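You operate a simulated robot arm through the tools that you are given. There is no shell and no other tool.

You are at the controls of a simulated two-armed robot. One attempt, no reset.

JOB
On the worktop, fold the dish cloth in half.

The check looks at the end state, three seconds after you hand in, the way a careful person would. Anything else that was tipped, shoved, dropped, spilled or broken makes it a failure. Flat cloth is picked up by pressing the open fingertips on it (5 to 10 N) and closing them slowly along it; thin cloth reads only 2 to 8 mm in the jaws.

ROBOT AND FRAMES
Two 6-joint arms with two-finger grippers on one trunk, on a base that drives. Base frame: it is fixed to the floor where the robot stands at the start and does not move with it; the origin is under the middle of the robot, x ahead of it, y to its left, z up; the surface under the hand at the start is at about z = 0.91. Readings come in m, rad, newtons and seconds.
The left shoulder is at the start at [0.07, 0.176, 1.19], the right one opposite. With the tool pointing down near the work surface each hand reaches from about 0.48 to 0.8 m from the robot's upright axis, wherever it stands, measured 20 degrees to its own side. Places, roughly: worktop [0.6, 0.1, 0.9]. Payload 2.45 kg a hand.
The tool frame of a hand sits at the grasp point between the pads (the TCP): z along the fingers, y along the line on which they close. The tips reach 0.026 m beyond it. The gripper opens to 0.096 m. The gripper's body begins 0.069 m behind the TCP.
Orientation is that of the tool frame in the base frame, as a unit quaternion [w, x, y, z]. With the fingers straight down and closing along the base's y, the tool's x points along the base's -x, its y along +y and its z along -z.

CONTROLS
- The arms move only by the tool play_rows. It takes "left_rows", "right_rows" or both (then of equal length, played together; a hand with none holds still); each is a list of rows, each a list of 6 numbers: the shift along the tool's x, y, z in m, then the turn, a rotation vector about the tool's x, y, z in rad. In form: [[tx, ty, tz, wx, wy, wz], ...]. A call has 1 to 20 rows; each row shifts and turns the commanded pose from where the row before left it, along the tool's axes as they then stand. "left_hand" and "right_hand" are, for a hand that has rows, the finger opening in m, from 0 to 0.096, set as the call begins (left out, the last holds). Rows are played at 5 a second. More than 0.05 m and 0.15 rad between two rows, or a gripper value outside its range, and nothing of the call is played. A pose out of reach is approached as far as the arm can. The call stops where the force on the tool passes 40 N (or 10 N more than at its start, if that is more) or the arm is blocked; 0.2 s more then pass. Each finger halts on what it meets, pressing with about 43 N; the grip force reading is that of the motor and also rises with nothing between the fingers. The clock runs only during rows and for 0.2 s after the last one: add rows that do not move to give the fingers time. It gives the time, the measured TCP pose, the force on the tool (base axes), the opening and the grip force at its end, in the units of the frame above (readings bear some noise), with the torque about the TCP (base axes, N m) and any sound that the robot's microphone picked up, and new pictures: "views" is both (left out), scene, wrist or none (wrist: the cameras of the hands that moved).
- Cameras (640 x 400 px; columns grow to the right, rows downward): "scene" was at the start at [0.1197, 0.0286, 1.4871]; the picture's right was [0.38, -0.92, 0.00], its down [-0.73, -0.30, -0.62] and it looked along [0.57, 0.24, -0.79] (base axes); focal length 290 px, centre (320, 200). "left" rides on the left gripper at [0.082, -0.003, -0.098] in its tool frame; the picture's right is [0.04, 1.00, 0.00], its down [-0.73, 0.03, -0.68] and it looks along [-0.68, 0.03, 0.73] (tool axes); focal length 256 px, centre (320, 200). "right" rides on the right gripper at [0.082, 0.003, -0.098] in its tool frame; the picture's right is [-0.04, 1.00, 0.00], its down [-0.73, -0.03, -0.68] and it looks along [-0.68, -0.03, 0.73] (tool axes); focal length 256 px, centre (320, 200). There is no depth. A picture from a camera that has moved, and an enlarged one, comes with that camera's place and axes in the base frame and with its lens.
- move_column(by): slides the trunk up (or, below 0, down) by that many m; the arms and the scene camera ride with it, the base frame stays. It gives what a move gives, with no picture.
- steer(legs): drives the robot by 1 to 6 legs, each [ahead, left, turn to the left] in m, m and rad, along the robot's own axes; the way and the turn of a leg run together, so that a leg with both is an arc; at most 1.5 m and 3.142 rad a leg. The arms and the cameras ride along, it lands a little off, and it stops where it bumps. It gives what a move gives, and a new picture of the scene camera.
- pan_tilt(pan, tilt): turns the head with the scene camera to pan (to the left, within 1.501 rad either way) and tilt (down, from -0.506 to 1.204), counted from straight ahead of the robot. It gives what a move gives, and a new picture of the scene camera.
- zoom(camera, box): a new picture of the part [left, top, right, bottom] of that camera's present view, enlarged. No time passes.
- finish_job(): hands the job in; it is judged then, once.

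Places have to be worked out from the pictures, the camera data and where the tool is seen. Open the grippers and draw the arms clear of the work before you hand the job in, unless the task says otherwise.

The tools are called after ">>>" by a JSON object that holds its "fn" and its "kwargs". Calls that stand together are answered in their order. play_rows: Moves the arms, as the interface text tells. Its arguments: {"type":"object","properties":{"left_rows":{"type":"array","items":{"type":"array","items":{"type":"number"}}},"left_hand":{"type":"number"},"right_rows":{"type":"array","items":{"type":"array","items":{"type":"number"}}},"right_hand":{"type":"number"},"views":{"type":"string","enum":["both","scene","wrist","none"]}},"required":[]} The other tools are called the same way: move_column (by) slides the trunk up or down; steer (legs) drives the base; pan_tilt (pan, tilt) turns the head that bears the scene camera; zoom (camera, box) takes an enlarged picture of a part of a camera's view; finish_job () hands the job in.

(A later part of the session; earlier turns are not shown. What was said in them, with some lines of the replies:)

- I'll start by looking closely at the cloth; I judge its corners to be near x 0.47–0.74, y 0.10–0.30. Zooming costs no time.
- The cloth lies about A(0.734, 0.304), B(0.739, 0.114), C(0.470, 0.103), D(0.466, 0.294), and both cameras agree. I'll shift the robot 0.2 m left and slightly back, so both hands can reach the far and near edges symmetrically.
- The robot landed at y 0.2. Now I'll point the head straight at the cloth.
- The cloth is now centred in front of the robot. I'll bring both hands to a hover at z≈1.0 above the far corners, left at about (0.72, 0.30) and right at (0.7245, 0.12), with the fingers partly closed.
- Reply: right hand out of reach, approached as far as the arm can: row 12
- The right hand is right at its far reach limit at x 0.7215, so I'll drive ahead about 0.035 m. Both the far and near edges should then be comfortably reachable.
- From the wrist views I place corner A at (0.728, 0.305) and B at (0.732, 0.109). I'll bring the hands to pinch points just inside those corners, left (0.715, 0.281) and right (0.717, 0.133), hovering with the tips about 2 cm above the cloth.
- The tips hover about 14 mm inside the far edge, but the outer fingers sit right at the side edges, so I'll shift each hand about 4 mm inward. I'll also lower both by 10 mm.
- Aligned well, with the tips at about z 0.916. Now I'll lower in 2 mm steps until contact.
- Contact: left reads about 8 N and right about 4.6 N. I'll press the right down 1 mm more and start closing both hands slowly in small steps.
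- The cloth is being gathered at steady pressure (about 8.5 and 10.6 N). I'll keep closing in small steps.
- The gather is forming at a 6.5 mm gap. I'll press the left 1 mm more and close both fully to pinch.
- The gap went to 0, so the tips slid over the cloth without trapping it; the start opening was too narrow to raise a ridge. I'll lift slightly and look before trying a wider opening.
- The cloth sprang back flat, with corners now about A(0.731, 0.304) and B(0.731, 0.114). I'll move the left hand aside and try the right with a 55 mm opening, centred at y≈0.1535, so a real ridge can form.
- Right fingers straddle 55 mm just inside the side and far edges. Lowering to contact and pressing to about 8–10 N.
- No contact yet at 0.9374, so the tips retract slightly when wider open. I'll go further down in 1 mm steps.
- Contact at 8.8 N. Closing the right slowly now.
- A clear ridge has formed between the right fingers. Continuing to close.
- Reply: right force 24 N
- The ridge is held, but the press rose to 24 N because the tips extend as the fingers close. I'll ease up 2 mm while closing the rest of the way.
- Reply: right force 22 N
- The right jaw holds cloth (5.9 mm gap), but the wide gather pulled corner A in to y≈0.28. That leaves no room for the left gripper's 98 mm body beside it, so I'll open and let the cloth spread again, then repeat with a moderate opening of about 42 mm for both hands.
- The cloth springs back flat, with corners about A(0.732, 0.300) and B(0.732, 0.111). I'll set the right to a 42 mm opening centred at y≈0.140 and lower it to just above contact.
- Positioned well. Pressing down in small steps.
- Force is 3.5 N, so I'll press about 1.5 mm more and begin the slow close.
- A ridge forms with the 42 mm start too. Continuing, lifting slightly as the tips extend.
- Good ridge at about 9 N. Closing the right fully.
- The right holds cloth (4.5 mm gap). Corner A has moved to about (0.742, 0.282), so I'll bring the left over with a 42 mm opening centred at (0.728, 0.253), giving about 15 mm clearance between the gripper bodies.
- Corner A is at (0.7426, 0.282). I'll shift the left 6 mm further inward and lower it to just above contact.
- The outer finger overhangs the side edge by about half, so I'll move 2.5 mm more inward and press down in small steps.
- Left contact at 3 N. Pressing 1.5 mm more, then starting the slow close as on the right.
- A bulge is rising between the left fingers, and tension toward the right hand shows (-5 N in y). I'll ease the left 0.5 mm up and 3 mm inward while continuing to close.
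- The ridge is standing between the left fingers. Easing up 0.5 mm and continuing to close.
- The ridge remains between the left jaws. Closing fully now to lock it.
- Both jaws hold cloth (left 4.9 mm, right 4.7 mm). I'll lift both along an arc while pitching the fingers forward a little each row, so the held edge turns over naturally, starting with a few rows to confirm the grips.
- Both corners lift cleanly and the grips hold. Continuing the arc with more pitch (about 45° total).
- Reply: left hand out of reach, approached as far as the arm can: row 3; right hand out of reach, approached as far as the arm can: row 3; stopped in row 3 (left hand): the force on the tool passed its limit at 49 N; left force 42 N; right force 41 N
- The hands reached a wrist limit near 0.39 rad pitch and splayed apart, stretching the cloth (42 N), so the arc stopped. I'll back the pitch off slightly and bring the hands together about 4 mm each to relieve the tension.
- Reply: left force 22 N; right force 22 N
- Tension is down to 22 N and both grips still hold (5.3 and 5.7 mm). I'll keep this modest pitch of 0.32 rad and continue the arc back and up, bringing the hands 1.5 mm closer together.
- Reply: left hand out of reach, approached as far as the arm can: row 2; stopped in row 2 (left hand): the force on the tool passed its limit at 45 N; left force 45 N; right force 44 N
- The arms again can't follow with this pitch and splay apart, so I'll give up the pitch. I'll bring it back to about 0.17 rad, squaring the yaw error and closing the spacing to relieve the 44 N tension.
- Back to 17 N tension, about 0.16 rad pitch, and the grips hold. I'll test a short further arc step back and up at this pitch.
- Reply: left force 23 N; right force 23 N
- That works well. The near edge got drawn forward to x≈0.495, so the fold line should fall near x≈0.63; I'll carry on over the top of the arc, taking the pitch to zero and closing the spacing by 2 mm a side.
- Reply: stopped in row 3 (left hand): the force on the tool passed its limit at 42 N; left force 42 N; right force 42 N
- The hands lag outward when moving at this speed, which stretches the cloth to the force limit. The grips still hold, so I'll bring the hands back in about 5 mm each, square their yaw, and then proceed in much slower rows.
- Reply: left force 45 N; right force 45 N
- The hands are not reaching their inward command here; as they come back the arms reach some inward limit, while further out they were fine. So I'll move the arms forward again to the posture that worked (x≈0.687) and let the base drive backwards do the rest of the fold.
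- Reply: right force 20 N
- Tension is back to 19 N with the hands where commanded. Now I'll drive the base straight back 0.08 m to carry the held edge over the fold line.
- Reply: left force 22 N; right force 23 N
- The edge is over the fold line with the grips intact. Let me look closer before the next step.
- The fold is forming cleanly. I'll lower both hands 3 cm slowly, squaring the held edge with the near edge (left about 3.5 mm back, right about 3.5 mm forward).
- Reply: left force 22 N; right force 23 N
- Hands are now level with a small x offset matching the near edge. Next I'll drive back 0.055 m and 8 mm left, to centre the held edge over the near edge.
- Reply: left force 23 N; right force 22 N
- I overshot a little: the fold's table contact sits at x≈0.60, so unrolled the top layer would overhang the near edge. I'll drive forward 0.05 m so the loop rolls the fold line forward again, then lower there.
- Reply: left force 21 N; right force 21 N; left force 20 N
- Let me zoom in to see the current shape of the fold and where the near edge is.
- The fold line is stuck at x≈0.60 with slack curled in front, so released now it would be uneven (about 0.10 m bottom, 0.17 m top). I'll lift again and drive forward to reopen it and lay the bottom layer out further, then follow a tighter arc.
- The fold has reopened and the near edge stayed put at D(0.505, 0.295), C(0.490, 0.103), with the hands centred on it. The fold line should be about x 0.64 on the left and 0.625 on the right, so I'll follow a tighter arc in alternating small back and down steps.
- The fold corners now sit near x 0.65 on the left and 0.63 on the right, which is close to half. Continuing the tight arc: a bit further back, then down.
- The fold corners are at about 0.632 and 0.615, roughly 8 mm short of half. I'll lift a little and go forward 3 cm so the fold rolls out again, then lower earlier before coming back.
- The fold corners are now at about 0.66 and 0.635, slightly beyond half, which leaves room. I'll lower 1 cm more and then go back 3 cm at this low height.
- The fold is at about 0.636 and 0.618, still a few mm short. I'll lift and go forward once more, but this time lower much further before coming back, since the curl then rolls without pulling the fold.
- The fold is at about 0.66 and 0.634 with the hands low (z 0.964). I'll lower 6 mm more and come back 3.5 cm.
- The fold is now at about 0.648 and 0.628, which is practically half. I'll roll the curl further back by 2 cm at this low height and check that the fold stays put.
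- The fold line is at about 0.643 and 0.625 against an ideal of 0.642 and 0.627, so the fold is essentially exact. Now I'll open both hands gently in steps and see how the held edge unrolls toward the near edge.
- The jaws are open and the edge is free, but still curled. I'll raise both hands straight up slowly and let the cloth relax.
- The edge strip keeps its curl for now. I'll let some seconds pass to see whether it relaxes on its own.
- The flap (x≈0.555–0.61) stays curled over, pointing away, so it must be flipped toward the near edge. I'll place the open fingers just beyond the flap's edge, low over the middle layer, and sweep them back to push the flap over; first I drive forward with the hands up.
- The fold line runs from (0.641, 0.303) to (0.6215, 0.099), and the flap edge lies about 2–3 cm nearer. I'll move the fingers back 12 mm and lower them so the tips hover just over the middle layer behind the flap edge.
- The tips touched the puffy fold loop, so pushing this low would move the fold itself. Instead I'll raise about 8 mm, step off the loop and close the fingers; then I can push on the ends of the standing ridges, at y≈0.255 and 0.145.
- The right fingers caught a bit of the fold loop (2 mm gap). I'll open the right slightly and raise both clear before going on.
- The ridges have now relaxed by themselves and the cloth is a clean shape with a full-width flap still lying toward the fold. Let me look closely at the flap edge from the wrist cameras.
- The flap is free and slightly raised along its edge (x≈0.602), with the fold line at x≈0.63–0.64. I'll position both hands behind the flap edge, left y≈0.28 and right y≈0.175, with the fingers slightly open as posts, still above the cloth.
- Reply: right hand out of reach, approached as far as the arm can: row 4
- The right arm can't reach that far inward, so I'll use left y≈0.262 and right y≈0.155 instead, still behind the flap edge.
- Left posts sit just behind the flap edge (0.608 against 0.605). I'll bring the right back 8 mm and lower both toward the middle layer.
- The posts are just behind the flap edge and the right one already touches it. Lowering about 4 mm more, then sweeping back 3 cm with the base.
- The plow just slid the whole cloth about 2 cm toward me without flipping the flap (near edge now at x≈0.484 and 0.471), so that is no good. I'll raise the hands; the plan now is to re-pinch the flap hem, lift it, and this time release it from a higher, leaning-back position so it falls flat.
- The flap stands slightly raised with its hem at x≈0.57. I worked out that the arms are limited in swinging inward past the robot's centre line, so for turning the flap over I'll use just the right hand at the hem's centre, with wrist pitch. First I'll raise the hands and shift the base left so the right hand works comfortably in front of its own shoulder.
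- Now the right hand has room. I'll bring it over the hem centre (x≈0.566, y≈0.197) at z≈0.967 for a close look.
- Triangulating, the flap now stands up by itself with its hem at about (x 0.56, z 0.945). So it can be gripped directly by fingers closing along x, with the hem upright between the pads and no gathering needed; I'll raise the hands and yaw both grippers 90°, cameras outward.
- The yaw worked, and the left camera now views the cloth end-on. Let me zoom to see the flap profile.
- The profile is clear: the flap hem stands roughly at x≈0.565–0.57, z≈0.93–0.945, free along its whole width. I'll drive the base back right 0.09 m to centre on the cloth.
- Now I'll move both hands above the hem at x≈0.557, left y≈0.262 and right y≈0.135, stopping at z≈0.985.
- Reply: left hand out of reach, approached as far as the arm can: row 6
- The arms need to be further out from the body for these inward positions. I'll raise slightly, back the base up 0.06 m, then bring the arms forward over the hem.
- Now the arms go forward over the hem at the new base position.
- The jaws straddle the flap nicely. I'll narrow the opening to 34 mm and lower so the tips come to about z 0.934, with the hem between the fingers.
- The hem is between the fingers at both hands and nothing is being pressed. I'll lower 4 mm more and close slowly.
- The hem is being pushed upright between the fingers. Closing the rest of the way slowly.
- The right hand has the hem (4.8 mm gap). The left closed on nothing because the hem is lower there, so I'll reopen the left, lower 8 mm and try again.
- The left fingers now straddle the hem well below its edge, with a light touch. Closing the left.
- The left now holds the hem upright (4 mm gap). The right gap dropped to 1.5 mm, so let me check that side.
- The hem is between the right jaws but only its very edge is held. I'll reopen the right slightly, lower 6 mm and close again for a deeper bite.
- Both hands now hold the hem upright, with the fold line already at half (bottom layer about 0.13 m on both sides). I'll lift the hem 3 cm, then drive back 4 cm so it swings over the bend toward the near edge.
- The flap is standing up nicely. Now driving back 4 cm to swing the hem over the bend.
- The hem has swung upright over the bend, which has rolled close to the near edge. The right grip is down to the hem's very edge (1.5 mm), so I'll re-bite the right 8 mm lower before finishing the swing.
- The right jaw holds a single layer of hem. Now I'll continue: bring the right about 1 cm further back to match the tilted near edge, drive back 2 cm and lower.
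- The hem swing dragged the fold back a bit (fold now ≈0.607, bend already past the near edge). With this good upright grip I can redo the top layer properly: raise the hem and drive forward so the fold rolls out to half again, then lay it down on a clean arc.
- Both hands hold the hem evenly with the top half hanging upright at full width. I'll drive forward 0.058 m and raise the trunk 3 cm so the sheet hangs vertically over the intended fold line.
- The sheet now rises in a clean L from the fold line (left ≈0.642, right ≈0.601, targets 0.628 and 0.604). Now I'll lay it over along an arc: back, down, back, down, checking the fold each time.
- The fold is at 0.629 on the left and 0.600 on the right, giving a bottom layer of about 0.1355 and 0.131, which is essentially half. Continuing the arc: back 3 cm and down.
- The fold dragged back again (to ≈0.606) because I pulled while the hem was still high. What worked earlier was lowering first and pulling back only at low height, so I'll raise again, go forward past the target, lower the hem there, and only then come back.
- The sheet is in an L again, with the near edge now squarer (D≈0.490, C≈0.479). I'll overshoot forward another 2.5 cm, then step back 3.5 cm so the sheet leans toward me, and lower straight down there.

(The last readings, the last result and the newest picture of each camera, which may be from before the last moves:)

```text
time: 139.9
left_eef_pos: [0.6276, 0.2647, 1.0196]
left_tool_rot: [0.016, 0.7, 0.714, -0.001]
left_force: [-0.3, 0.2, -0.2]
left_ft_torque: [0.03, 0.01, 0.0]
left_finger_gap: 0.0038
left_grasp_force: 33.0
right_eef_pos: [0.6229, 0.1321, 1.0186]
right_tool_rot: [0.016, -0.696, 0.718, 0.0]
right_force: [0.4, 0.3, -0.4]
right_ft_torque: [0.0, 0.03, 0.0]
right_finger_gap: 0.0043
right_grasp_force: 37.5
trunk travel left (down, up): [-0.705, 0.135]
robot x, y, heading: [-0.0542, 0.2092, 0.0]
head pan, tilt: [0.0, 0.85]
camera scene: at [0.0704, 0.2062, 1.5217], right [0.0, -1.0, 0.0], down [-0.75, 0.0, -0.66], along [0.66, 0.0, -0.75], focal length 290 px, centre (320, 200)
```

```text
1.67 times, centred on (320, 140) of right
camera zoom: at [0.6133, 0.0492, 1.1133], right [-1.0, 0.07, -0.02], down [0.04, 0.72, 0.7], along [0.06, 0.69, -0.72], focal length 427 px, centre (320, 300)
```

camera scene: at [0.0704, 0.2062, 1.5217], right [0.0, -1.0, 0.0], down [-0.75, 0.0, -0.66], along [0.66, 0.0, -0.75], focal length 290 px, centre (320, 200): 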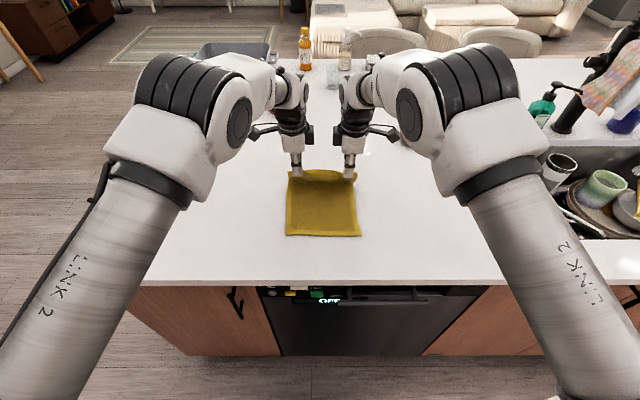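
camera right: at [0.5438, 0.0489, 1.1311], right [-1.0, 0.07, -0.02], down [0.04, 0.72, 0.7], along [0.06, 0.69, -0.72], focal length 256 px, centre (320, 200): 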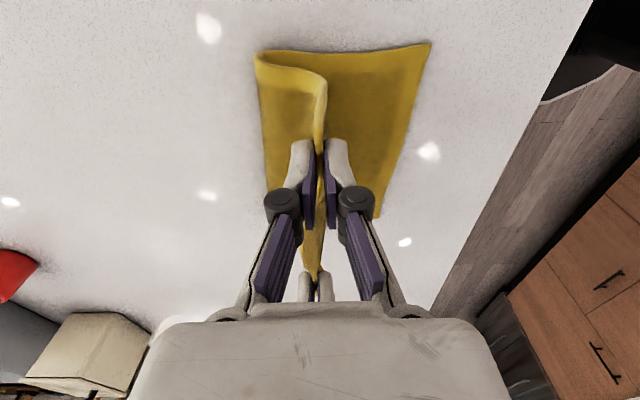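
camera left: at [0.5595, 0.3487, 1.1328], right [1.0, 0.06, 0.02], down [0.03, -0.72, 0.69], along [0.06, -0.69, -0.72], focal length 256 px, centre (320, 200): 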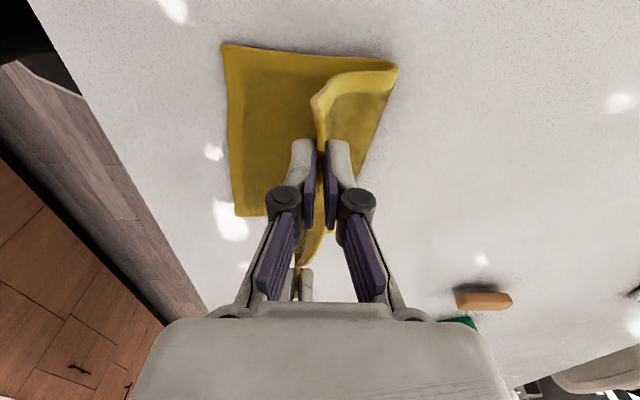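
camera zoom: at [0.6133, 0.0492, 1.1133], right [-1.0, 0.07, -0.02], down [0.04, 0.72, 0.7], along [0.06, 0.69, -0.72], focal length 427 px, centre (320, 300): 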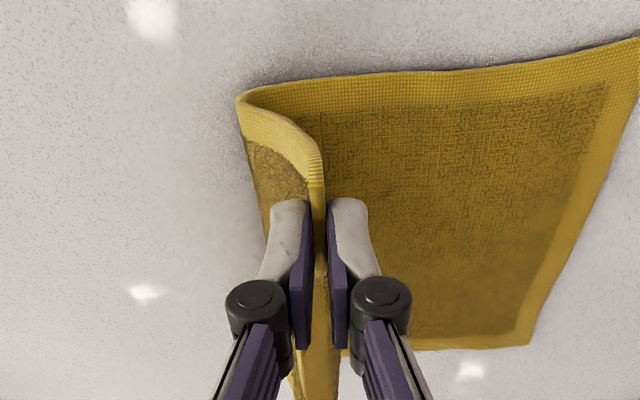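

Now I understand the sheet's behaviour: it lies flat near the fold and hangs vertically from the hem, so back-distance plus height must stay under about 0.12 m. I'll follow that: lower 1.6 cm, back 5.5 cm, then alternate equal down and back steps.

>>> {"fn": "play_rows", "kwargs": {"left_rows": [[0, 0, 0.006, 0, 0, 0], [0, 0, 0.006, 0, 0, 0], [0, 0, 0.006, 0, 0, 0], [0, 0, 0, 0, 0, 0]], "right_rows": [[0, 0, 0.006, 0, 0, 0], [0, 0, 0.006, 0, 0, 0], [0, 0, 0.006, 0, 0, 0], [0, 0, 0, 0, 0, 0]], "views": "none"}}

>>> {"fn": "steer", "kwargs": {"legs": [[-0.055, 0.0, 0]]}}

>>> {"fn": "play_rows", "kwargs": {"left_rows": [[0, 0, 0.005, 0, 0, 0], [0, 0, 0.005, 0, 0, 0], [0, 0, 0.005, 0, 0, 0], [0, 0, 0.005, 0, 0, 0], [0, 0, 0, 0, 0, 0]], "right_rows": [[0, 0, 0.005, 0, 0, 0], [0, 0, 0.005, 0, 0, 0], [0, 0, 0.005, 0, 0, 0], [0, 0, 0.005, 0, 0, 0], [0, 0, 0, 0, 0, 0]], "views": "scene"}}

>>> {"fn": "zoom", "kwargs": {"camera": "left", "box": [160, 20, 480, 260]}}

>>> {"fn": "zoom", "kwargs": {"camera": "right", "box": [160, 20, 480, 260]}}

```text
time: 140.9
left_eef_pos: [0.628, 0.2637, 0.9989]
left_tool_rot: [0.015, 0.699, 0.715, 0.0]
left_force: [0.2, 0.4, -0.2]
left_ft_torque: [0.03, 0.04, -0.01]
left_finger_gap: 0.0039
left_grasp_force: 32.7
right_eef_pos: [0.6238, 0.1328, 0.9989]
right_tool_rot: [0.016, -0.696, 0.718, 0.001]
right_force: [-0.9, 0.4, 0.2]
right_ft_torque: [0.02, -0.03, -0.01]
right_finger_gap: 0.0039
right_grasp_force: 31.3
trunk travel left (down, up): [-0.705, 0.135]
robot x, y, heading: [-0.0567, 0.2079, 0.006]
head pan, tilt: [0.0, 0.85]
```

```text
time: 141.9
left_eef_pos: [0.5754, 0.2643, 0.9975]
left_tool_rot: [0.013, 0.701, 0.713, -0.001]
left_force: [0.2, 0.1, -0.7]
left_ft_torque: [-0.02, 0.07, 0.0]
left_finger_gap: 0.0038
left_grasp_force: 33.0
right_eef_pos: [0.5705, 0.1334, 0.9964]
right_tool_rot: [0.014, -0.696, 0.717, 0.002]
right_force: [1.2, -0.6, -0.3]
right_ft_torque: [0.04, 0.04, -0.01]
right_finger_gap: 0.0039
right_grasp_force: 30.4
trunk travel left (down, up): [-0.705, 0.135]
robot x, y, heading: [-0.1122, 0.2061, 0.002]
head pan, tilt: [0.0, 0.85]
camera scene: at [0.0215, 0.2062, 1.521], right [0.0, -1.0, 0.0], down [-0.75, 0.0, -0.66], along [0.66, 0.0, -0.75], focal length 290 px, centre (320, 200)
```

scene: 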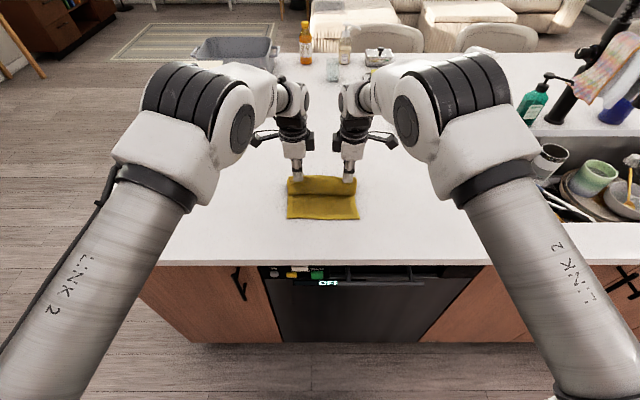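

```text
time: 143.1
left_eef_pos: [0.5734, 0.2641, 0.9801]
left_tool_rot: [0.015, 0.7, 0.714, 0.0]
left_force: [-0.3, 0.2, -0.3]
left_ft_torque: [0.03, 0.01, -0.01]
left_finger_gap: 0.0037
left_grasp_force: 32.7
right_eef_pos: [0.5682, 0.1339, 0.9793]
right_tool_rot: [0.016, -0.697, 0.717, 0.0]
right_force: [-1.3, 1.0, 0.7]
right_ft_torque: [0.01, 0.02, -0.03]
right_finger_gap: 0.0031
right_grasp_force: 35.1
trunk travel left (down, up): [-0.705, 0.135]
robot x, y, heading: [-0.1097, 0.2089, -0.001]
head pan, tilt: [0.0, 0.85]
camera scene: at [0.0167, 0.2062, 1.5216], right [0.0, -1.0, 0.0], down [-0.75, 0.0, -0.66], along [0.66, 0.0, -0.75], focal length 290 px, centre (320, 200)
```

scene: 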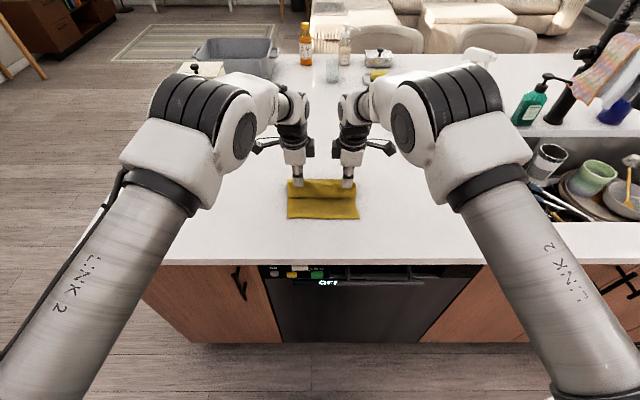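

```text
1.67 times, centred on (320, 140) of left
camera zoom: at [0.5666, 0.3483, 1.0754], right [1.0, 0.06, 0.02], down [0.03, -0.72, 0.69], along [0.06, -0.69, -0.72], focal length 427 px, centre (320, 300)
```

zoom: 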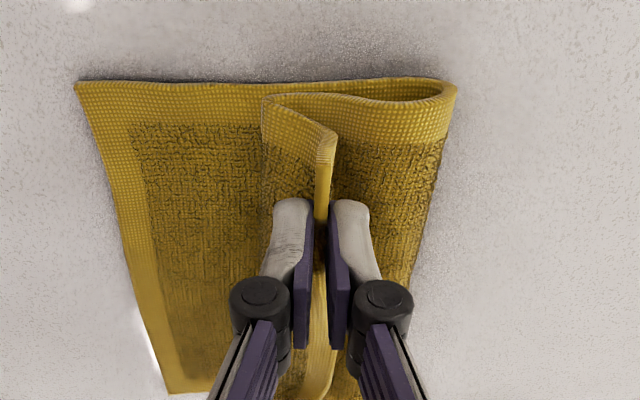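

```text
1.67 times, centred on (320, 140) of right
camera zoom: at [0.5594, 0.0501, 1.0745], right [-1.0, 0.07, -0.02], down [0.04, 0.72, 0.7], along [0.06, 0.69, -0.72], focal length 427 px, centre (320, 300)
```

zoom: 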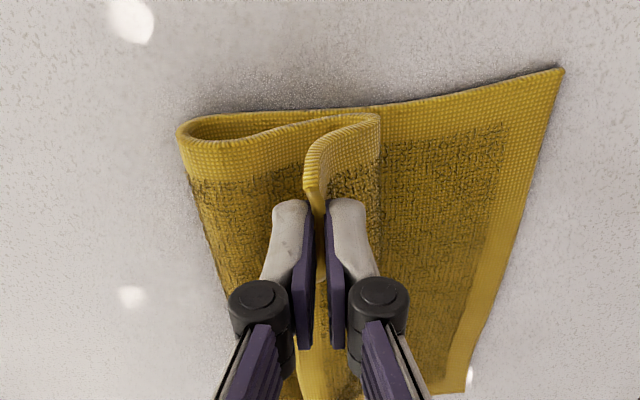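

The shape is very neat: near edge at 0.487 and 0.482, fold at 0.618 and 0.617 with a puffy loop, so essentially exact halves. I'll lower 1.2 cm and go back 3 cm.

>>> {"fn": "play_rows", "kwargs": {"left_rows": [[0, 0, 0.004, 0, 0, 0], [0, 0, 0.004, 0, 0, 0], [0, 0, 0.004, 0, 0, 0], [0, 0, 0, 0, 0, 0]], "right_rows": [[0, 0, 0.004, 0, 0, 0], [0, 0, 0.004, 0, 0, 0], [0, 0, 0.004, 0, 0, 0], [0, 0, 0, 0, 0, 0]], "views": "none"}}

>>> {"fn": "steer", "kwargs": {"legs": [[-0.03, 0.0, 0]]}}

>>> {"fn": "zoom", "kwargs": {"camera": "left", "box": [160, 20, 480, 260]}}

>>> {"fn": "zoom", "kwargs": {"camera": "right", "box": [160, 20, 480, 260]}}

```text
time: 144.1
left_eef_pos: [0.5735, 0.2633, 0.9676]
left_tool_rot: [0.015, 0.7, 0.714, 0.0]
left_force: [0.1, -0.2, -1.3]
left_ft_torque: [0.01, 0.0, -0.01]
left_finger_gap: 0.0037
left_grasp_force: 32.5
right_eef_pos: [0.5699, 0.1349, 0.9663]
right_tool_rot: [0.015, -0.697, 0.717, 0.0]
right_force: [0.1, 1.1, -0.8]
right_ft_torque: [0.02, 0.01, -0.01]
right_finger_gap: 0.0045
right_grasp_force: 32.3
trunk travel left (down, up): [-0.705, 0.135]
robot x, y, heading: [-0.1127, 0.2058, -0.002]
head pan, tilt: [0.0, 0.85]
```

```text
time: 144.9
left_eef_pos: [0.5484, 0.2642, 0.9634]
left_tool_rot: [0.013, 0.7, 0.714, -0.001]
left_force: [0.8, -0.1, -0.5]
left_ft_torque: [0.02, 0.04, -0.05]
left_finger_gap: 0.004
left_grasp_force: 32.8
right_eef_pos: [0.5428, 0.1336, 0.9629]
right_tool_rot: [0.014, -0.695, 0.718, 0.002]
right_force: [0.2, 0.0, -0.1]
right_ft_torque: [0.0, 0.04, -0.02]
right_finger_gap: 0.004
right_grasp_force: 30.3
trunk travel left (down, up): [-0.705, 0.135]
robot x, y, heading: [-0.1416, 0.2083, 0.0]
head pan, tilt: [0.0, 0.85]
camera scene: at [-0.0067, 0.2061, 1.5208], right [0.0, -1.0, 0.0], down [-0.75, 0.0, -0.66], along [0.66, 0.0, -0.75], focal length 290 px, centre (320, 200)
```

scene: 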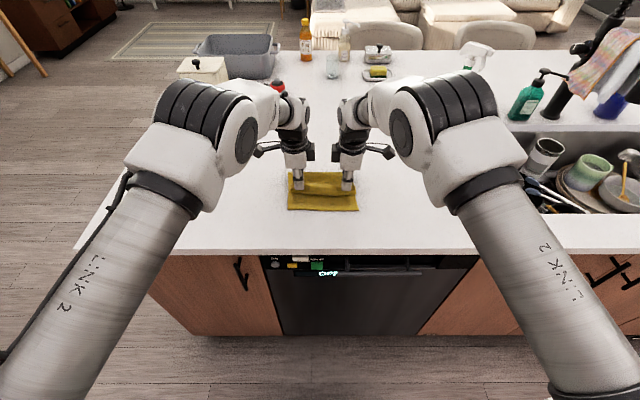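

```text
1.67 times, centred on (320, 140) of left
camera zoom: at [0.5415, 0.3477, 1.0598], right [1.0, 0.06, 0.02], down [0.03, -0.72, 0.69], along [0.05, -0.69, -0.72], focal length 427 px, centre (320, 300)
```

zoom: 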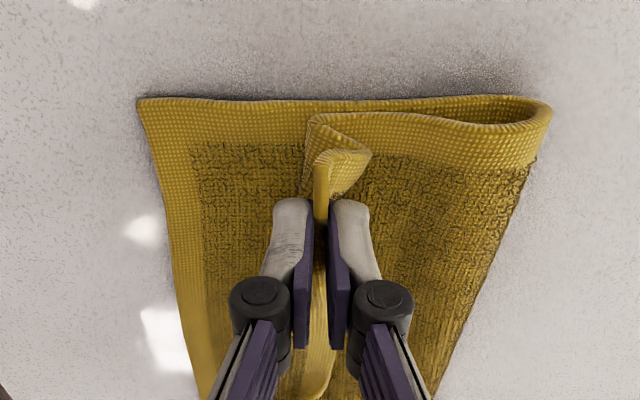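

```text
1.67 times, centred on (320, 140) of right
camera zoom: at [0.5343, 0.0506, 1.0594], right [-1.0, 0.07, -0.02], down [0.04, 0.72, 0.7], along [0.06, 0.69, -0.72], focal length 427 px, centre (320, 300)
```

zoom: 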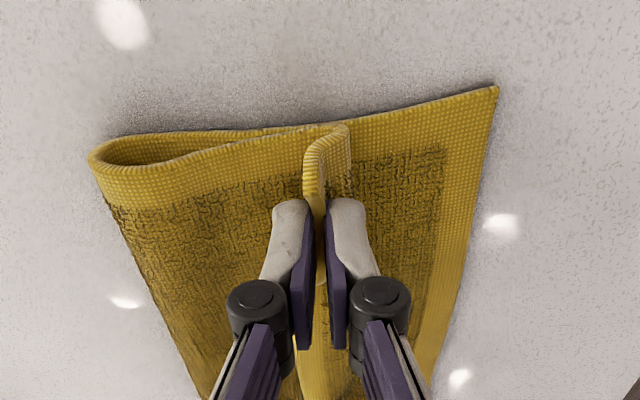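

The fold stays fixed at 0.618 on both sides. Lowering 6 mm more and going back another 2.6 cm.

>>> {"fn": "play_rows", "kwargs": {"left_rows": [[0, 0, 0.003, 0, 0, 0], [0, 0, 0.003, 0, 0, 0], [0, 0, 0, 0, 0, 0]], "right_rows": [[0, 0, 0.003, 0, 0, 0], [0, 0, 0.003, 0, 0, 0], [0, 0, 0, 0, 0, 0]], "views": "none"}}

>>> {"fn": "steer", "kwargs": {"legs": [[-0.026, 0.0, 0]]}}

>>> {"fn": "zoom", "kwargs": {"camera": "left", "box": [160, 20, 480, 260]}}

>>> {"fn": "zoom", "kwargs": {"camera": "right", "box": [160, 20, 480, 260]}}

>>> {"fn": "zoom", "kwargs": {"camera": "scene", "box": [250, 130, 390, 230]}}

```text
time: 145.7
left_eef_pos: [0.5428, 0.2633, 0.9624]
left_tool_rot: [0.015, 0.7, 0.714, 0.001]
left_force: [-1.3, 0.3, 0.0]
left_ft_torque: [-0.02, 0.04, 0.0]
left_finger_gap: 0.0039
left_grasp_force: 32.6
right_eef_pos: [0.5379, 0.1334, 0.9606]
right_tool_rot: [0.015, -0.696, 0.718, 0.0]
right_force: [-0.1, -0.2, 0.3]
right_ft_torque: [-0.02, -0.04, -0.02]
right_finger_gap: 0.0035
right_grasp_force: 30.8
trunk travel left (down, up): [-0.705, 0.135]
robot x, y, heading: [-0.1398, 0.21, -0.0]
head pan, tilt: [0.0, 0.85]
```

```text
time: 146.6
left_eef_pos: [0.5222, 0.2631, 0.9575]
left_tool_rot: [0.013, 0.7, 0.714, -0.002]
left_force: [-0.3, 0.3, -1.1]
left_ft_torque: [-0.01, 0.07, -0.07]
left_finger_gap: 0.004
left_grasp_force: 32.3
right_eef_pos: [0.5181, 0.1343, 0.956]
right_tool_rot: [0.014, -0.696, 0.718, 0.002]
right_force: [1.5, 0.9, -0.8]
right_ft_torque: [0.02, 0.0, 0.04]
right_finger_gap: 0.0037
right_grasp_force: 37.2
trunk travel left (down, up): [-0.705, 0.135]
robot x, y, heading: [-0.1682, 0.2049, -0.002]
head pan, tilt: [0.0, 0.85]
camera scene: at [-0.032, 0.2061, 1.5208], right [0.0, -1.0, 0.0], down [-0.75, 0.0, -0.66], along [0.66, 0.0, -0.75], focal length 290 px, centre (320, 200)
```

scene: 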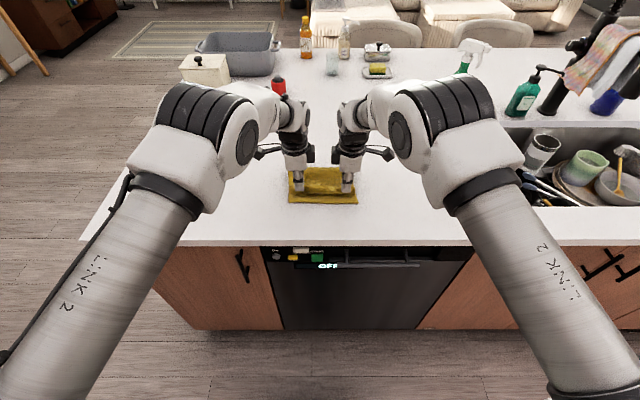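

```text
1.67 times, centred on (320, 140) of left
camera zoom: at [0.516, 0.3477, 1.0534], right [1.0, 0.06, 0.02], down [0.03, -0.72, 0.69], along [0.05, -0.69, -0.72], focal length 427 px, centre (320, 300)
```

zoom: 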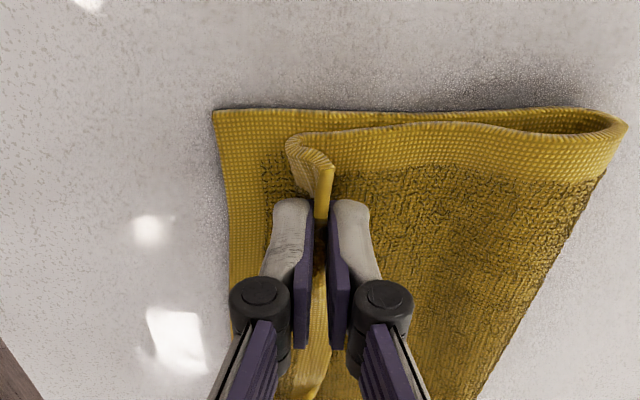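

```text
1.67 times, centred on (320, 140) of right
camera zoom: at [0.5089, 0.0511, 1.0527], right [-1.0, 0.07, -0.01], down [0.04, 0.72, 0.7], along [0.06, 0.69, -0.72], focal length 427 px, centre (320, 300)
```

zoom: 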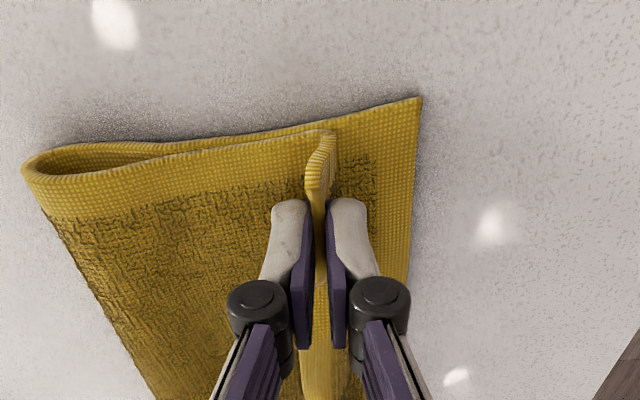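

```text
4.00 times, centred on (320, 180) of scene
camera zoom: at [-0.032, 0.2061, 1.5208], right [0.0, -1.0, 0.0], down [-0.75, 0.0, -0.66], along [0.66, 0.0, -0.75], focal length 1158 px, centre (320, 280)
```

zoom: 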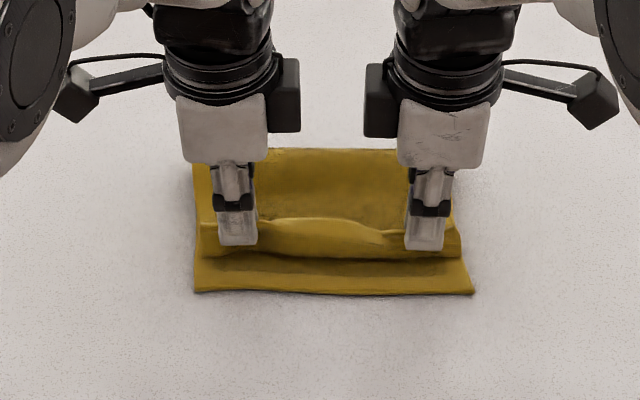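

The upright hem now sits right where it should: bend at x≈0.51 with about 2.5 cm of hem standing, the near edge at 0.487 and 0.483, the fold at half. I'll lower 7 mm and open the jaws gently so the hem can fall toward the near edge.

>>> {"fn": "play_rows", "kwargs": {"left_rows": [[0, 0, 0.0025, 0, 0, 0], [0, 0, 0.0025, 0, 0, 0], [0, 0, 0.002, 0, 0, 0], [0, 0, 0, 0, 0, 0]], "right_rows": [[0, 0, 0.0025, 0, 0, 0], [0, 0, 0.0025, 0, 0, 0], [0, 0, 0.002, 0, 0, 0], [0, 0, 0, 0, 0, 0]], "views": "none"}}

>>> {"fn": "play_rows", "kwargs": {"left_rows": [[0, 0, 0, 0, 0, 0], [0, 0, 0, 0, 0, 0], [0, 0, 0, 0, 0, 0], [0, 0, 0, 0, 0, 0]], "right_rows": [[0, 0, 0, 0, 0, 0], [0, 0, 0, 0, 0, 0], [0, 0, 0, 0, 0, 0], [0, 0, 0, 0, 0, 0]], "left_hand": 0.02, "right_hand": 0.02, "views": "both"}}

>>> {"fn": "zoom", "kwargs": {"camera": "left", "box": [160, 20, 480, 260]}}

>>> {"fn": "zoom", "kwargs": {"camera": "scene", "box": [250, 130, 390, 230]}}

```text
time: 147.6
left_eef_pos: [0.5196, 0.2635, 0.9545]
left_tool_rot: [0.015, 0.699, 0.715, 0.0]
left_force: [0.0, -0.7, -0.8]
left_ft_torque: [0.0, 0.05, -0.03]
left_finger_gap: 0.0038
left_grasp_force: 32.7
right_eef_pos: [0.5151, 0.1344, 0.9519]
right_tool_rot: [0.015, -0.696, 0.718, 0.001]
right_force: [-0.2, 0.3, 0.5]
right_ft_torque: [-0.02, 0.04, 0.0]
right_finger_gap: 0.0044
right_grasp_force: 31.7
trunk travel left (down, up): [-0.705, 0.135]
robot x, y, heading: [-0.1696, 0.2043, 0.003]
head pan, tilt: [0.0, 0.85]
```

```text
time: 148.6
left_eef_pos: [0.5187, 0.264, 0.9541]
left_tool_rot: [0.015, 0.7, 0.714, 0.0]
left_force: [0.3, -0.4, 0.2]
left_ft_torque: [-0.01, 0.04, 0.0]
left_finger_gap: 0.02
left_grasp_force: 0.1
right_eef_pos: [0.5148, 0.1348, 0.9533]
right_tool_rot: [0.016, -0.696, 0.718, 0.0]
right_force: [0.3, 0.1, 0.2]
right_ft_torque: [-0.03, 0.02, 0.02]
right_finger_gap: 0.0202
right_grasp_force: 0.0
trunk travel left (down, up): [-0.705, 0.135]
robot x, y, heading: [-0.1656, 0.2077, 0.001]
head pan, tilt: [0.0, 0.85]
camera scene: at [-0.0379, 0.2062, 1.5216], right [0.0, -1.0, 0.0], down [-0.75, 0.0, -0.66], along [0.66, 0.0, -0.75], focal length 290 px, centre (320, 200)
camera right: at [0.5051, 0.0514, 1.0489], right [-1.0, 0.07, -0.02], down [0.04, 0.72, 0.7], along [0.06, 0.69, -0.72], focal length 256 px, centre (320, 200)
camera left: at [0.5122, 0.3475, 1.0494], right [1.0, 0.06, 0.02], down [0.03, -0.72, 0.7], along [0.06, -0.69, -0.72], focal length 256 px, centre (320, 200)
```

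scene: 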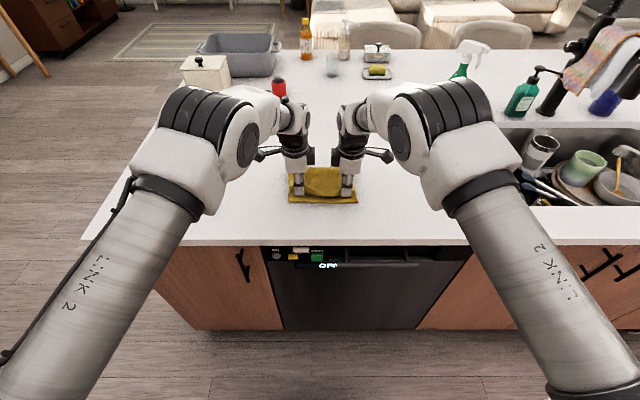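
right: 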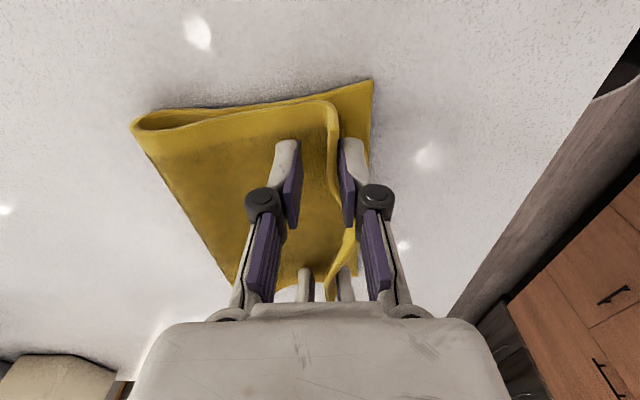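
left: 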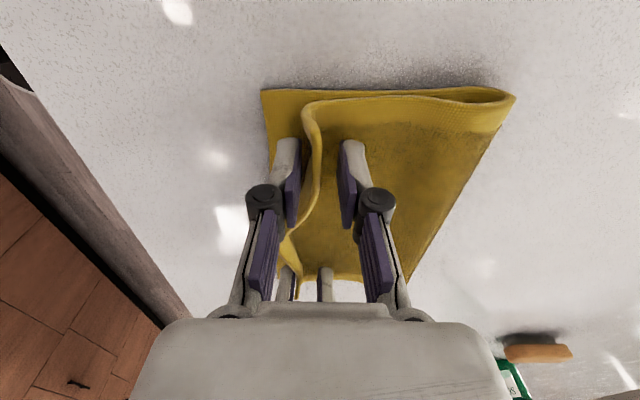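

```text
1.67 times, centred on (320, 140) of left
camera zoom: at [0.5122, 0.3475, 1.0494], right [1.0, 0.06, 0.02], down [0.03, -0.72, 0.7], along [0.06, -0.69, -0.72], focal length 427 px, centre (320, 300)
```

zoom: 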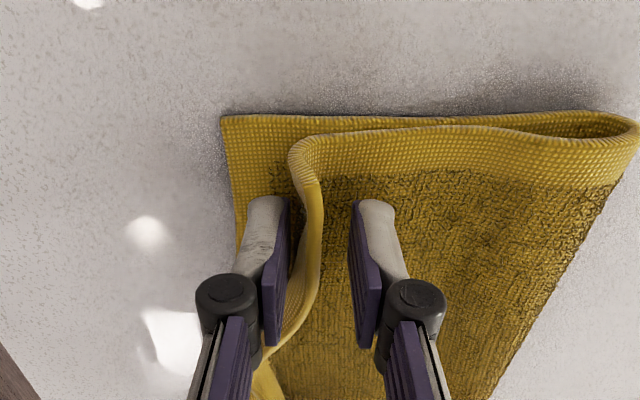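

```text
4.00 times, centred on (320, 180) of scene
camera zoom: at [-0.0379, 0.2062, 1.5216], right [0.0, -1.0, 0.0], down [-0.75, 0.0, -0.66], along [0.66, 0.0, -0.75], focal length 1158 px, centre (320, 280)
```

zoom: 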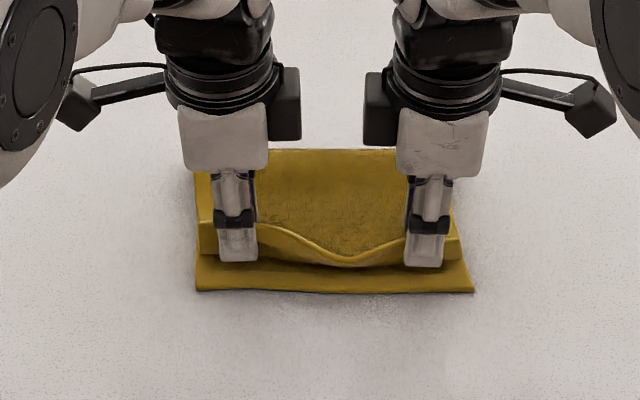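

As the jaws opened, the hem sprang toward the near edge, just as wanted; only the near-side fingers hold it up. I'll lift both hands straight up so it can fall flat.

>>> {"fn": "play_rows", "kwargs": {"left_rows": [[0, 0, -0.006, 0, 0, 0], [0, 0, -0.008, 0, 0, 0], [0, 0, -0.01, 0, 0, 0], [0, 0, -0.01, 0, 0, 0], [0, 0, -0.01, 0, 0, 0], [0, 0, -0.01, 0, 0, 0], [0, 0, 0, 0, 0, 0], [0, 0, 0, 0, 0, 0], [0, 0, 0, 0, 0, 0]], "right_rows": [[0, 0, -0.006, 0, 0, 0], [0, 0, -0.008, 0, 0, 0], [0, 0, -0.01, 0, 0, 0], [0, 0, -0.01, 0, 0, 0], [0, 0, -0.01, 0, 0, 0], [0, 0, -0.01, 0, 0, 0], [0, 0, 0, 0, 0, 0], [0, 0, 0, 0, 0, 0], [0, 0, 0, 0, 0, 0]], "views": "both"}}

>>> {"fn": "zoom", "kwargs": {"camera": "left", "box": [160, 20, 480, 260]}}

>>> {"fn": "zoom", "kwargs": {"camera": "scene", "box": [250, 130, 390, 230]}}

```text
time: 150.6
left_eef_pos: [0.5195, 0.2641, 1.009]
left_tool_rot: [0.015, 0.7, 0.714, 0.001]
left_force: [-0.2, 0.9, -0.4]
left_ft_torque: [-0.03, 0.0, -0.03]
left_finger_gap: 0.0201
left_grasp_force: 0.0
right_eef_pos: [0.5145, 0.1323, 1.0066]
right_tool_rot: [0.016, -0.696, 0.718, 0.001]
right_force: [0.3, -0.2, -0.7]
right_ft_torque: [0.0, -0.02, 0.01]
right_finger_gap: 0.0203
right_grasp_force: 0.0
trunk travel left (down, up): [-0.705, 0.135]
robot x, y, heading: [-0.1685, 0.2063, 0.004]
head pan, tilt: [0.0, 0.85]
camera scene: at [-0.0381, 0.2062, 1.5216], right [0.0, -1.0, 0.0], down [-0.75, 0.0, -0.66], along [0.66, 0.0, -0.75], focal length 290 px, centre (320, 200)
camera right: at [0.5041, 0.0498, 1.1026], right [-1.0, 0.07, -0.02], down [0.04, 0.72, 0.7], along [0.06, 0.69, -0.72], focal length 256 px, centre (320, 200)
camera left: at [0.5112, 0.3489, 1.1037], right [1.0, 0.06, 0.02], down [0.03, -0.72, 0.7], along [0.06, -0.69, -0.72], focal length 256 px, centre (320, 200)
```

scene: 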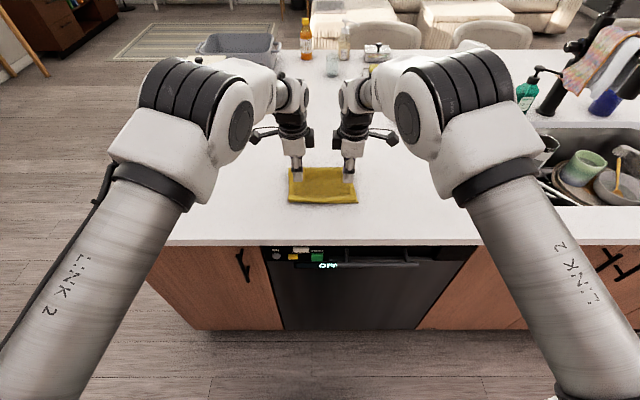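
right: 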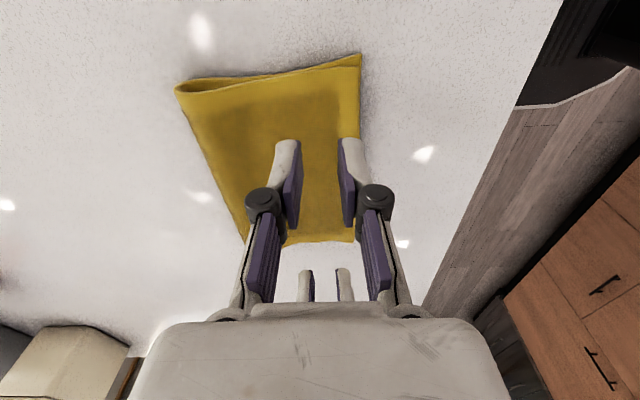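
left: 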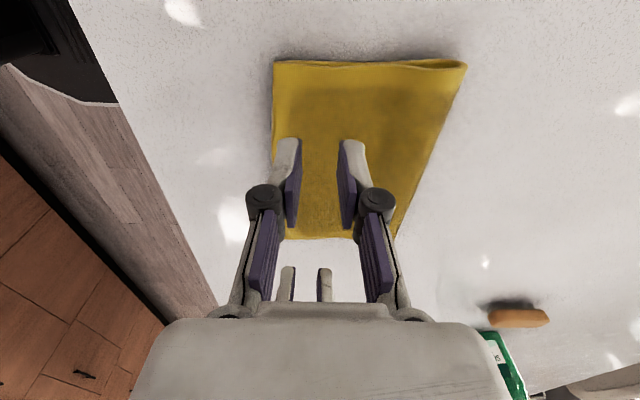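

```text
1.67 times, centred on (320, 140) of left
camera zoom: at [0.5112, 0.3489, 1.1037], right [1.0, 0.06, 0.02], down [0.03, -0.72, 0.7], along [0.06, -0.69, -0.72], focal length 427 px, centre (320, 300)
```

zoom: 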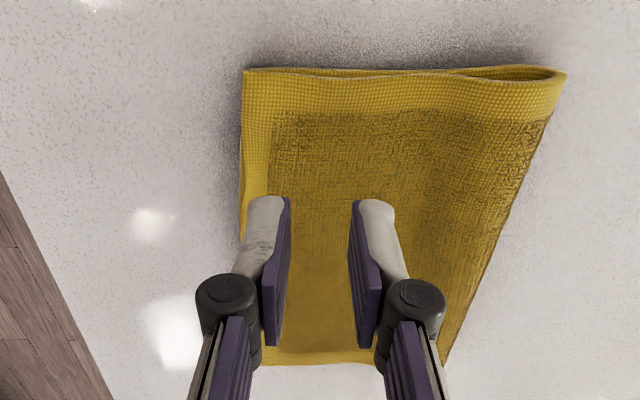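

```text
4.00 times, centred on (320, 180) of scene
camera zoom: at [-0.0381, 0.2062, 1.5216], right [0.0, -1.0, 0.0], down [-0.75, 0.0, -0.66], along [0.66, 0.0, -0.75], focal length 1158 px, centre (320, 280)
```

zoom: 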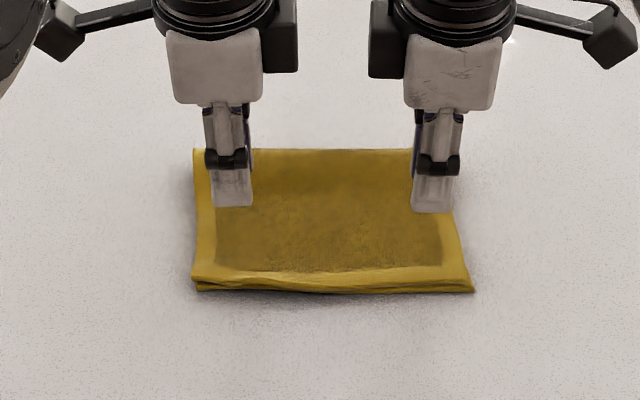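

The hem fell flat and the cloth is folded in half, with the edges aligned within a few millimetres. I'll raise the hands, move them apart and clear, and inspect.

>>> {"fn": "play_rows", "kwargs": {"left_rows": [[0, 0, -0.012, 0, 0, 0], [0, 0, -0.012, 0, 0, 0], [0, 0, -0.012, 0, 0, 0], [0, 0, -0.012, 0, 0, 0], [0.02, 0, 0, 0, 0, 0], [0.025, 0, 0, 0, 0, 0], [0.025, 0, 0, 0, 0, 0], [0.025, 0, 0, 0, 0, 0], [0.025, 0, 0, 0, 0, 0], [0, 0, 0, 0, 0, 0]], "right_rows": [[0, 0, -0.012, 0, 0, 0], [0, 0, -0.012, 0, 0, 0], [0, 0, -0.012, 0, 0, 0], [0, 0, -0.012, 0, 0, 0], [0.02, 0, 0, 0, 0, 0], [0.025, 0, 0, 0, 0, 0], [0.025, 0, 0, 0, 0, 0], [0.025, 0, 0, 0, 0, 0], [0.025, 0, 0, 0, 0, 0], [0, 0, 0, 0, 0, 0]], "left_hand": 0.05, "right_hand": 0.05, "views": "both"}}

>>> {"fn": "zoom", "kwargs": {"camera": "scene", "box": [250, 130, 390, 230]}}

>>> {"fn": "zoom", "kwargs": {"camera": "left", "box": [180, 80, 500, 320]}}

>>> {"fn": "zoom", "kwargs": {"camera": "right", "box": [140, 80, 460, 320]}}

```text
time: 152.8
left_eef_pos: [0.5149, 0.3859, 1.0531]
left_tool_rot: [0.016, 0.7, 0.714, 0.0]
left_force: [0.6, 0.3, 0.8]
left_ft_torque: [0.02, 0.01, -0.02]
left_finger_gap: 0.0502
left_grasp_force: 0.1
right_eef_pos: [0.5088, 0.0126, 1.0531]
right_tool_rot: [0.014, -0.697, 0.717, 0.0]
right_force: [-0.4, 0.0, 0.4]
right_ft_torque: [0.0, -0.03, 0.0]
right_finger_gap: 0.0499
right_grasp_force: 0.1
trunk travel left (down, up): [-0.705, 0.135]
robot x, y, heading: [-0.1647, 0.2052, 0.0]
head pan, tilt: [0.0, 0.85]
camera scene: at [-0.038, 0.2062, 1.5216], right [0.0, -1.0, 0.0], down [-0.75, 0.0, -0.66], along [0.66, 0.0, -0.75], focal length 290 px, centre (320, 200)
camera right: at [0.4995, -0.0709, 1.148], right [-1.0, 0.07, -0.02], down [0.04, 0.72, 0.7], along [0.06, 0.69, -0.72], focal length 256 px, centre (320, 200)
camera left: at [0.5072, 0.4703, 1.1488], right [1.0, 0.06, 0.02], down [0.03, -0.72, 0.69], along [0.06, -0.69, -0.72], focal length 256 px, centre (320, 200)
```

scene: 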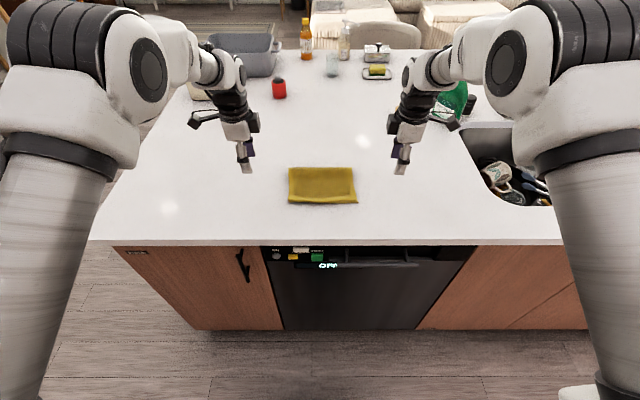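
right: 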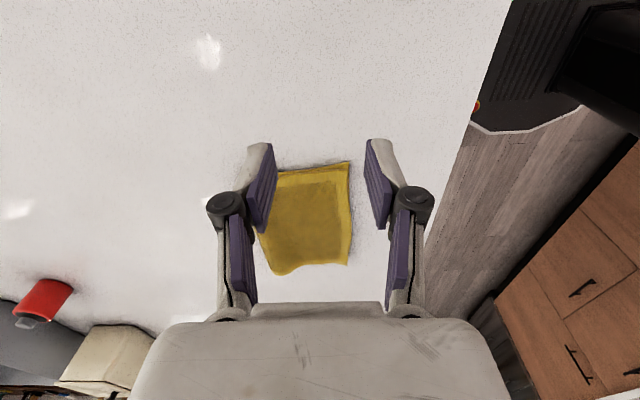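
left: 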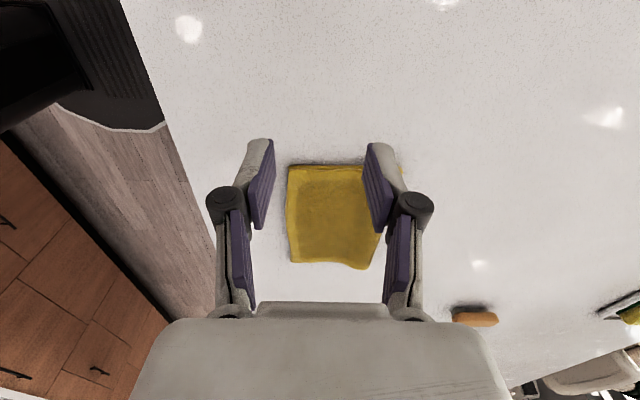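

```text
4.00 times, centred on (320, 180) of scene
camera zoom: at [-0.038, 0.2062, 1.5216], right [0.0, -1.0, 0.0], down [-0.75, 0.0, -0.66], along [0.66, 0.0, -0.75], focal length 1158 px, centre (320, 280)
```

zoom: 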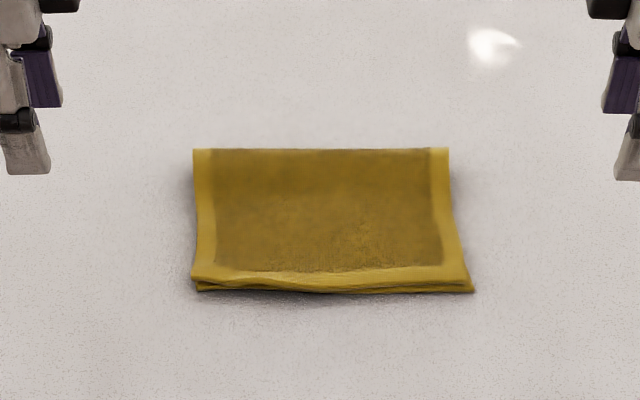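

```text
1.67 times, centred on (340, 200) of left
camera zoom: at [0.5072, 0.4703, 1.1488], right [1.0, 0.06, 0.02], down [0.03, -0.72, 0.69], along [0.06, -0.69, -0.72], focal length 427 px, centre (287, 200)
```

zoom: 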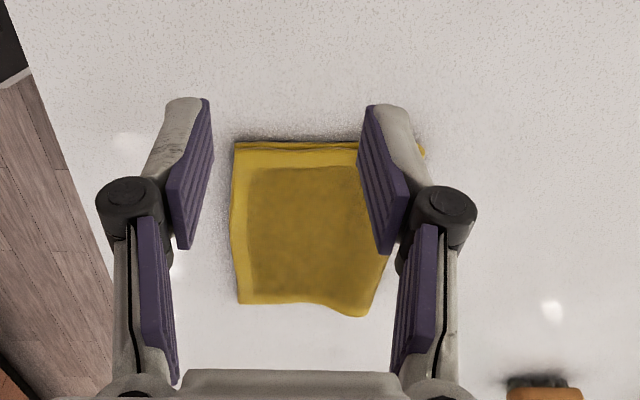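

```text
1.67 times, centred on (300, 200) of right
camera zoom: at [0.4995, -0.0709, 1.148], right [-1.0, 0.07, -0.02], down [0.04, 0.72, 0.7], along [0.06, 0.69, -0.72], focal length 427 px, centre (353, 200)
```

zoom: 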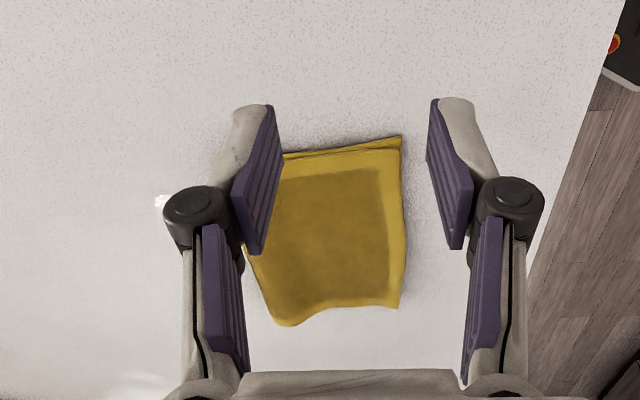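

The fold looks clean: layers aligned within several millimetres and nothing else disturbed. I'll back the robot away a little so the arms are well clear, then take a last look.

>>> {"fn": "steer", "kwargs": {"legs": [[-0.12, 0.0, 0]]}}

>>> {"fn": "zoom", "kwargs": {"camera": "scene", "box": [250, 90, 390, 190]}}

```text
time: 154.0
left_eef_pos: [0.396, 0.386, 1.0524]
left_tool_rot: [0.014, 0.7, 0.714, 0.0]
left_force: [-0.4, 0.0, 0.0]
left_ft_torque: [-0.01, 0.01, 0.01]
left_finger_gap: 0.0499
left_grasp_force: 0.0
right_eef_pos: [0.3885, 0.0132, 1.0525]
right_tool_rot: [0.015, -0.696, 0.718, 0.001]
right_force: [0.0, -0.6, -0.5]
right_ft_torque: [-0.03, 0.03, 0.03]
right_finger_gap: 0.05
right_grasp_force: 0.1
trunk travel left (down, up): [-0.705, 0.135]
robot x, y, heading: [-0.2879, 0.2086, -0.002]
head pan, tilt: [0.0, 0.85]
camera scene: at [-0.1576, 0.2062, 1.5214], right [0.0, -1.0, 0.0], down [-0.75, 0.0, -0.66], along [0.66, 0.0, -0.75], focal length 290 px, centre (320, 200)
```

scene: 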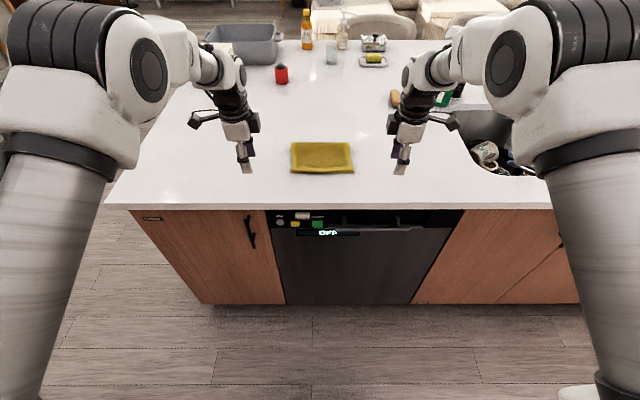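

```text
4.00 times, centred on (320, 140) of scene
camera zoom: at [-0.1576, 0.2062, 1.5214], right [0.0, -1.0, 0.0], down [-0.75, 0.0, -0.66], along [0.66, 0.0, -0.75], focal length 1158 px, centre (320, 440)
```

zoom: 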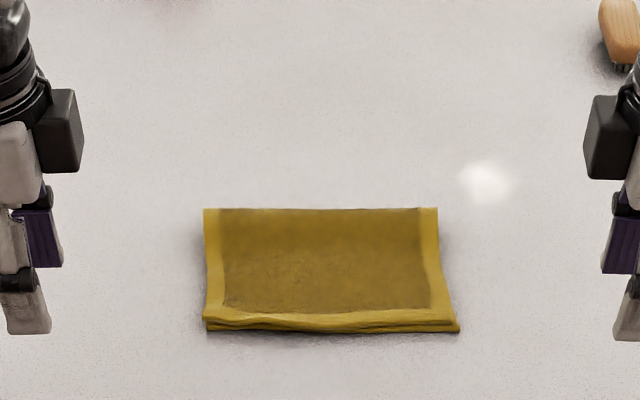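

The dish cloth lies flat on the worktop, folded in half with its edges matched. The hands are open and clear of it, and everything else is undisturbed, so I'm handing in the job.

>>> {"fn": "finish_job", "kwargs": {}}

```text
The job is handed in.
```

The dish cloth is folded in half on the worktop, and I handed the job in. I don't have the check's verdict.

- **Fold:** In the last pictures, both layers lie flat and their edges match to within several millimetres. The fold itself is still slightly puffy because I did not press it down.
- **Position:** The cloth slid a little while I worked. Its near edge is about 1–2 cm further from the counter's front edge than at the start.
- **Surroundings:** Both grippers are open and drawn clear of the cloth. Nothing else on the counter looks moved or tipped.
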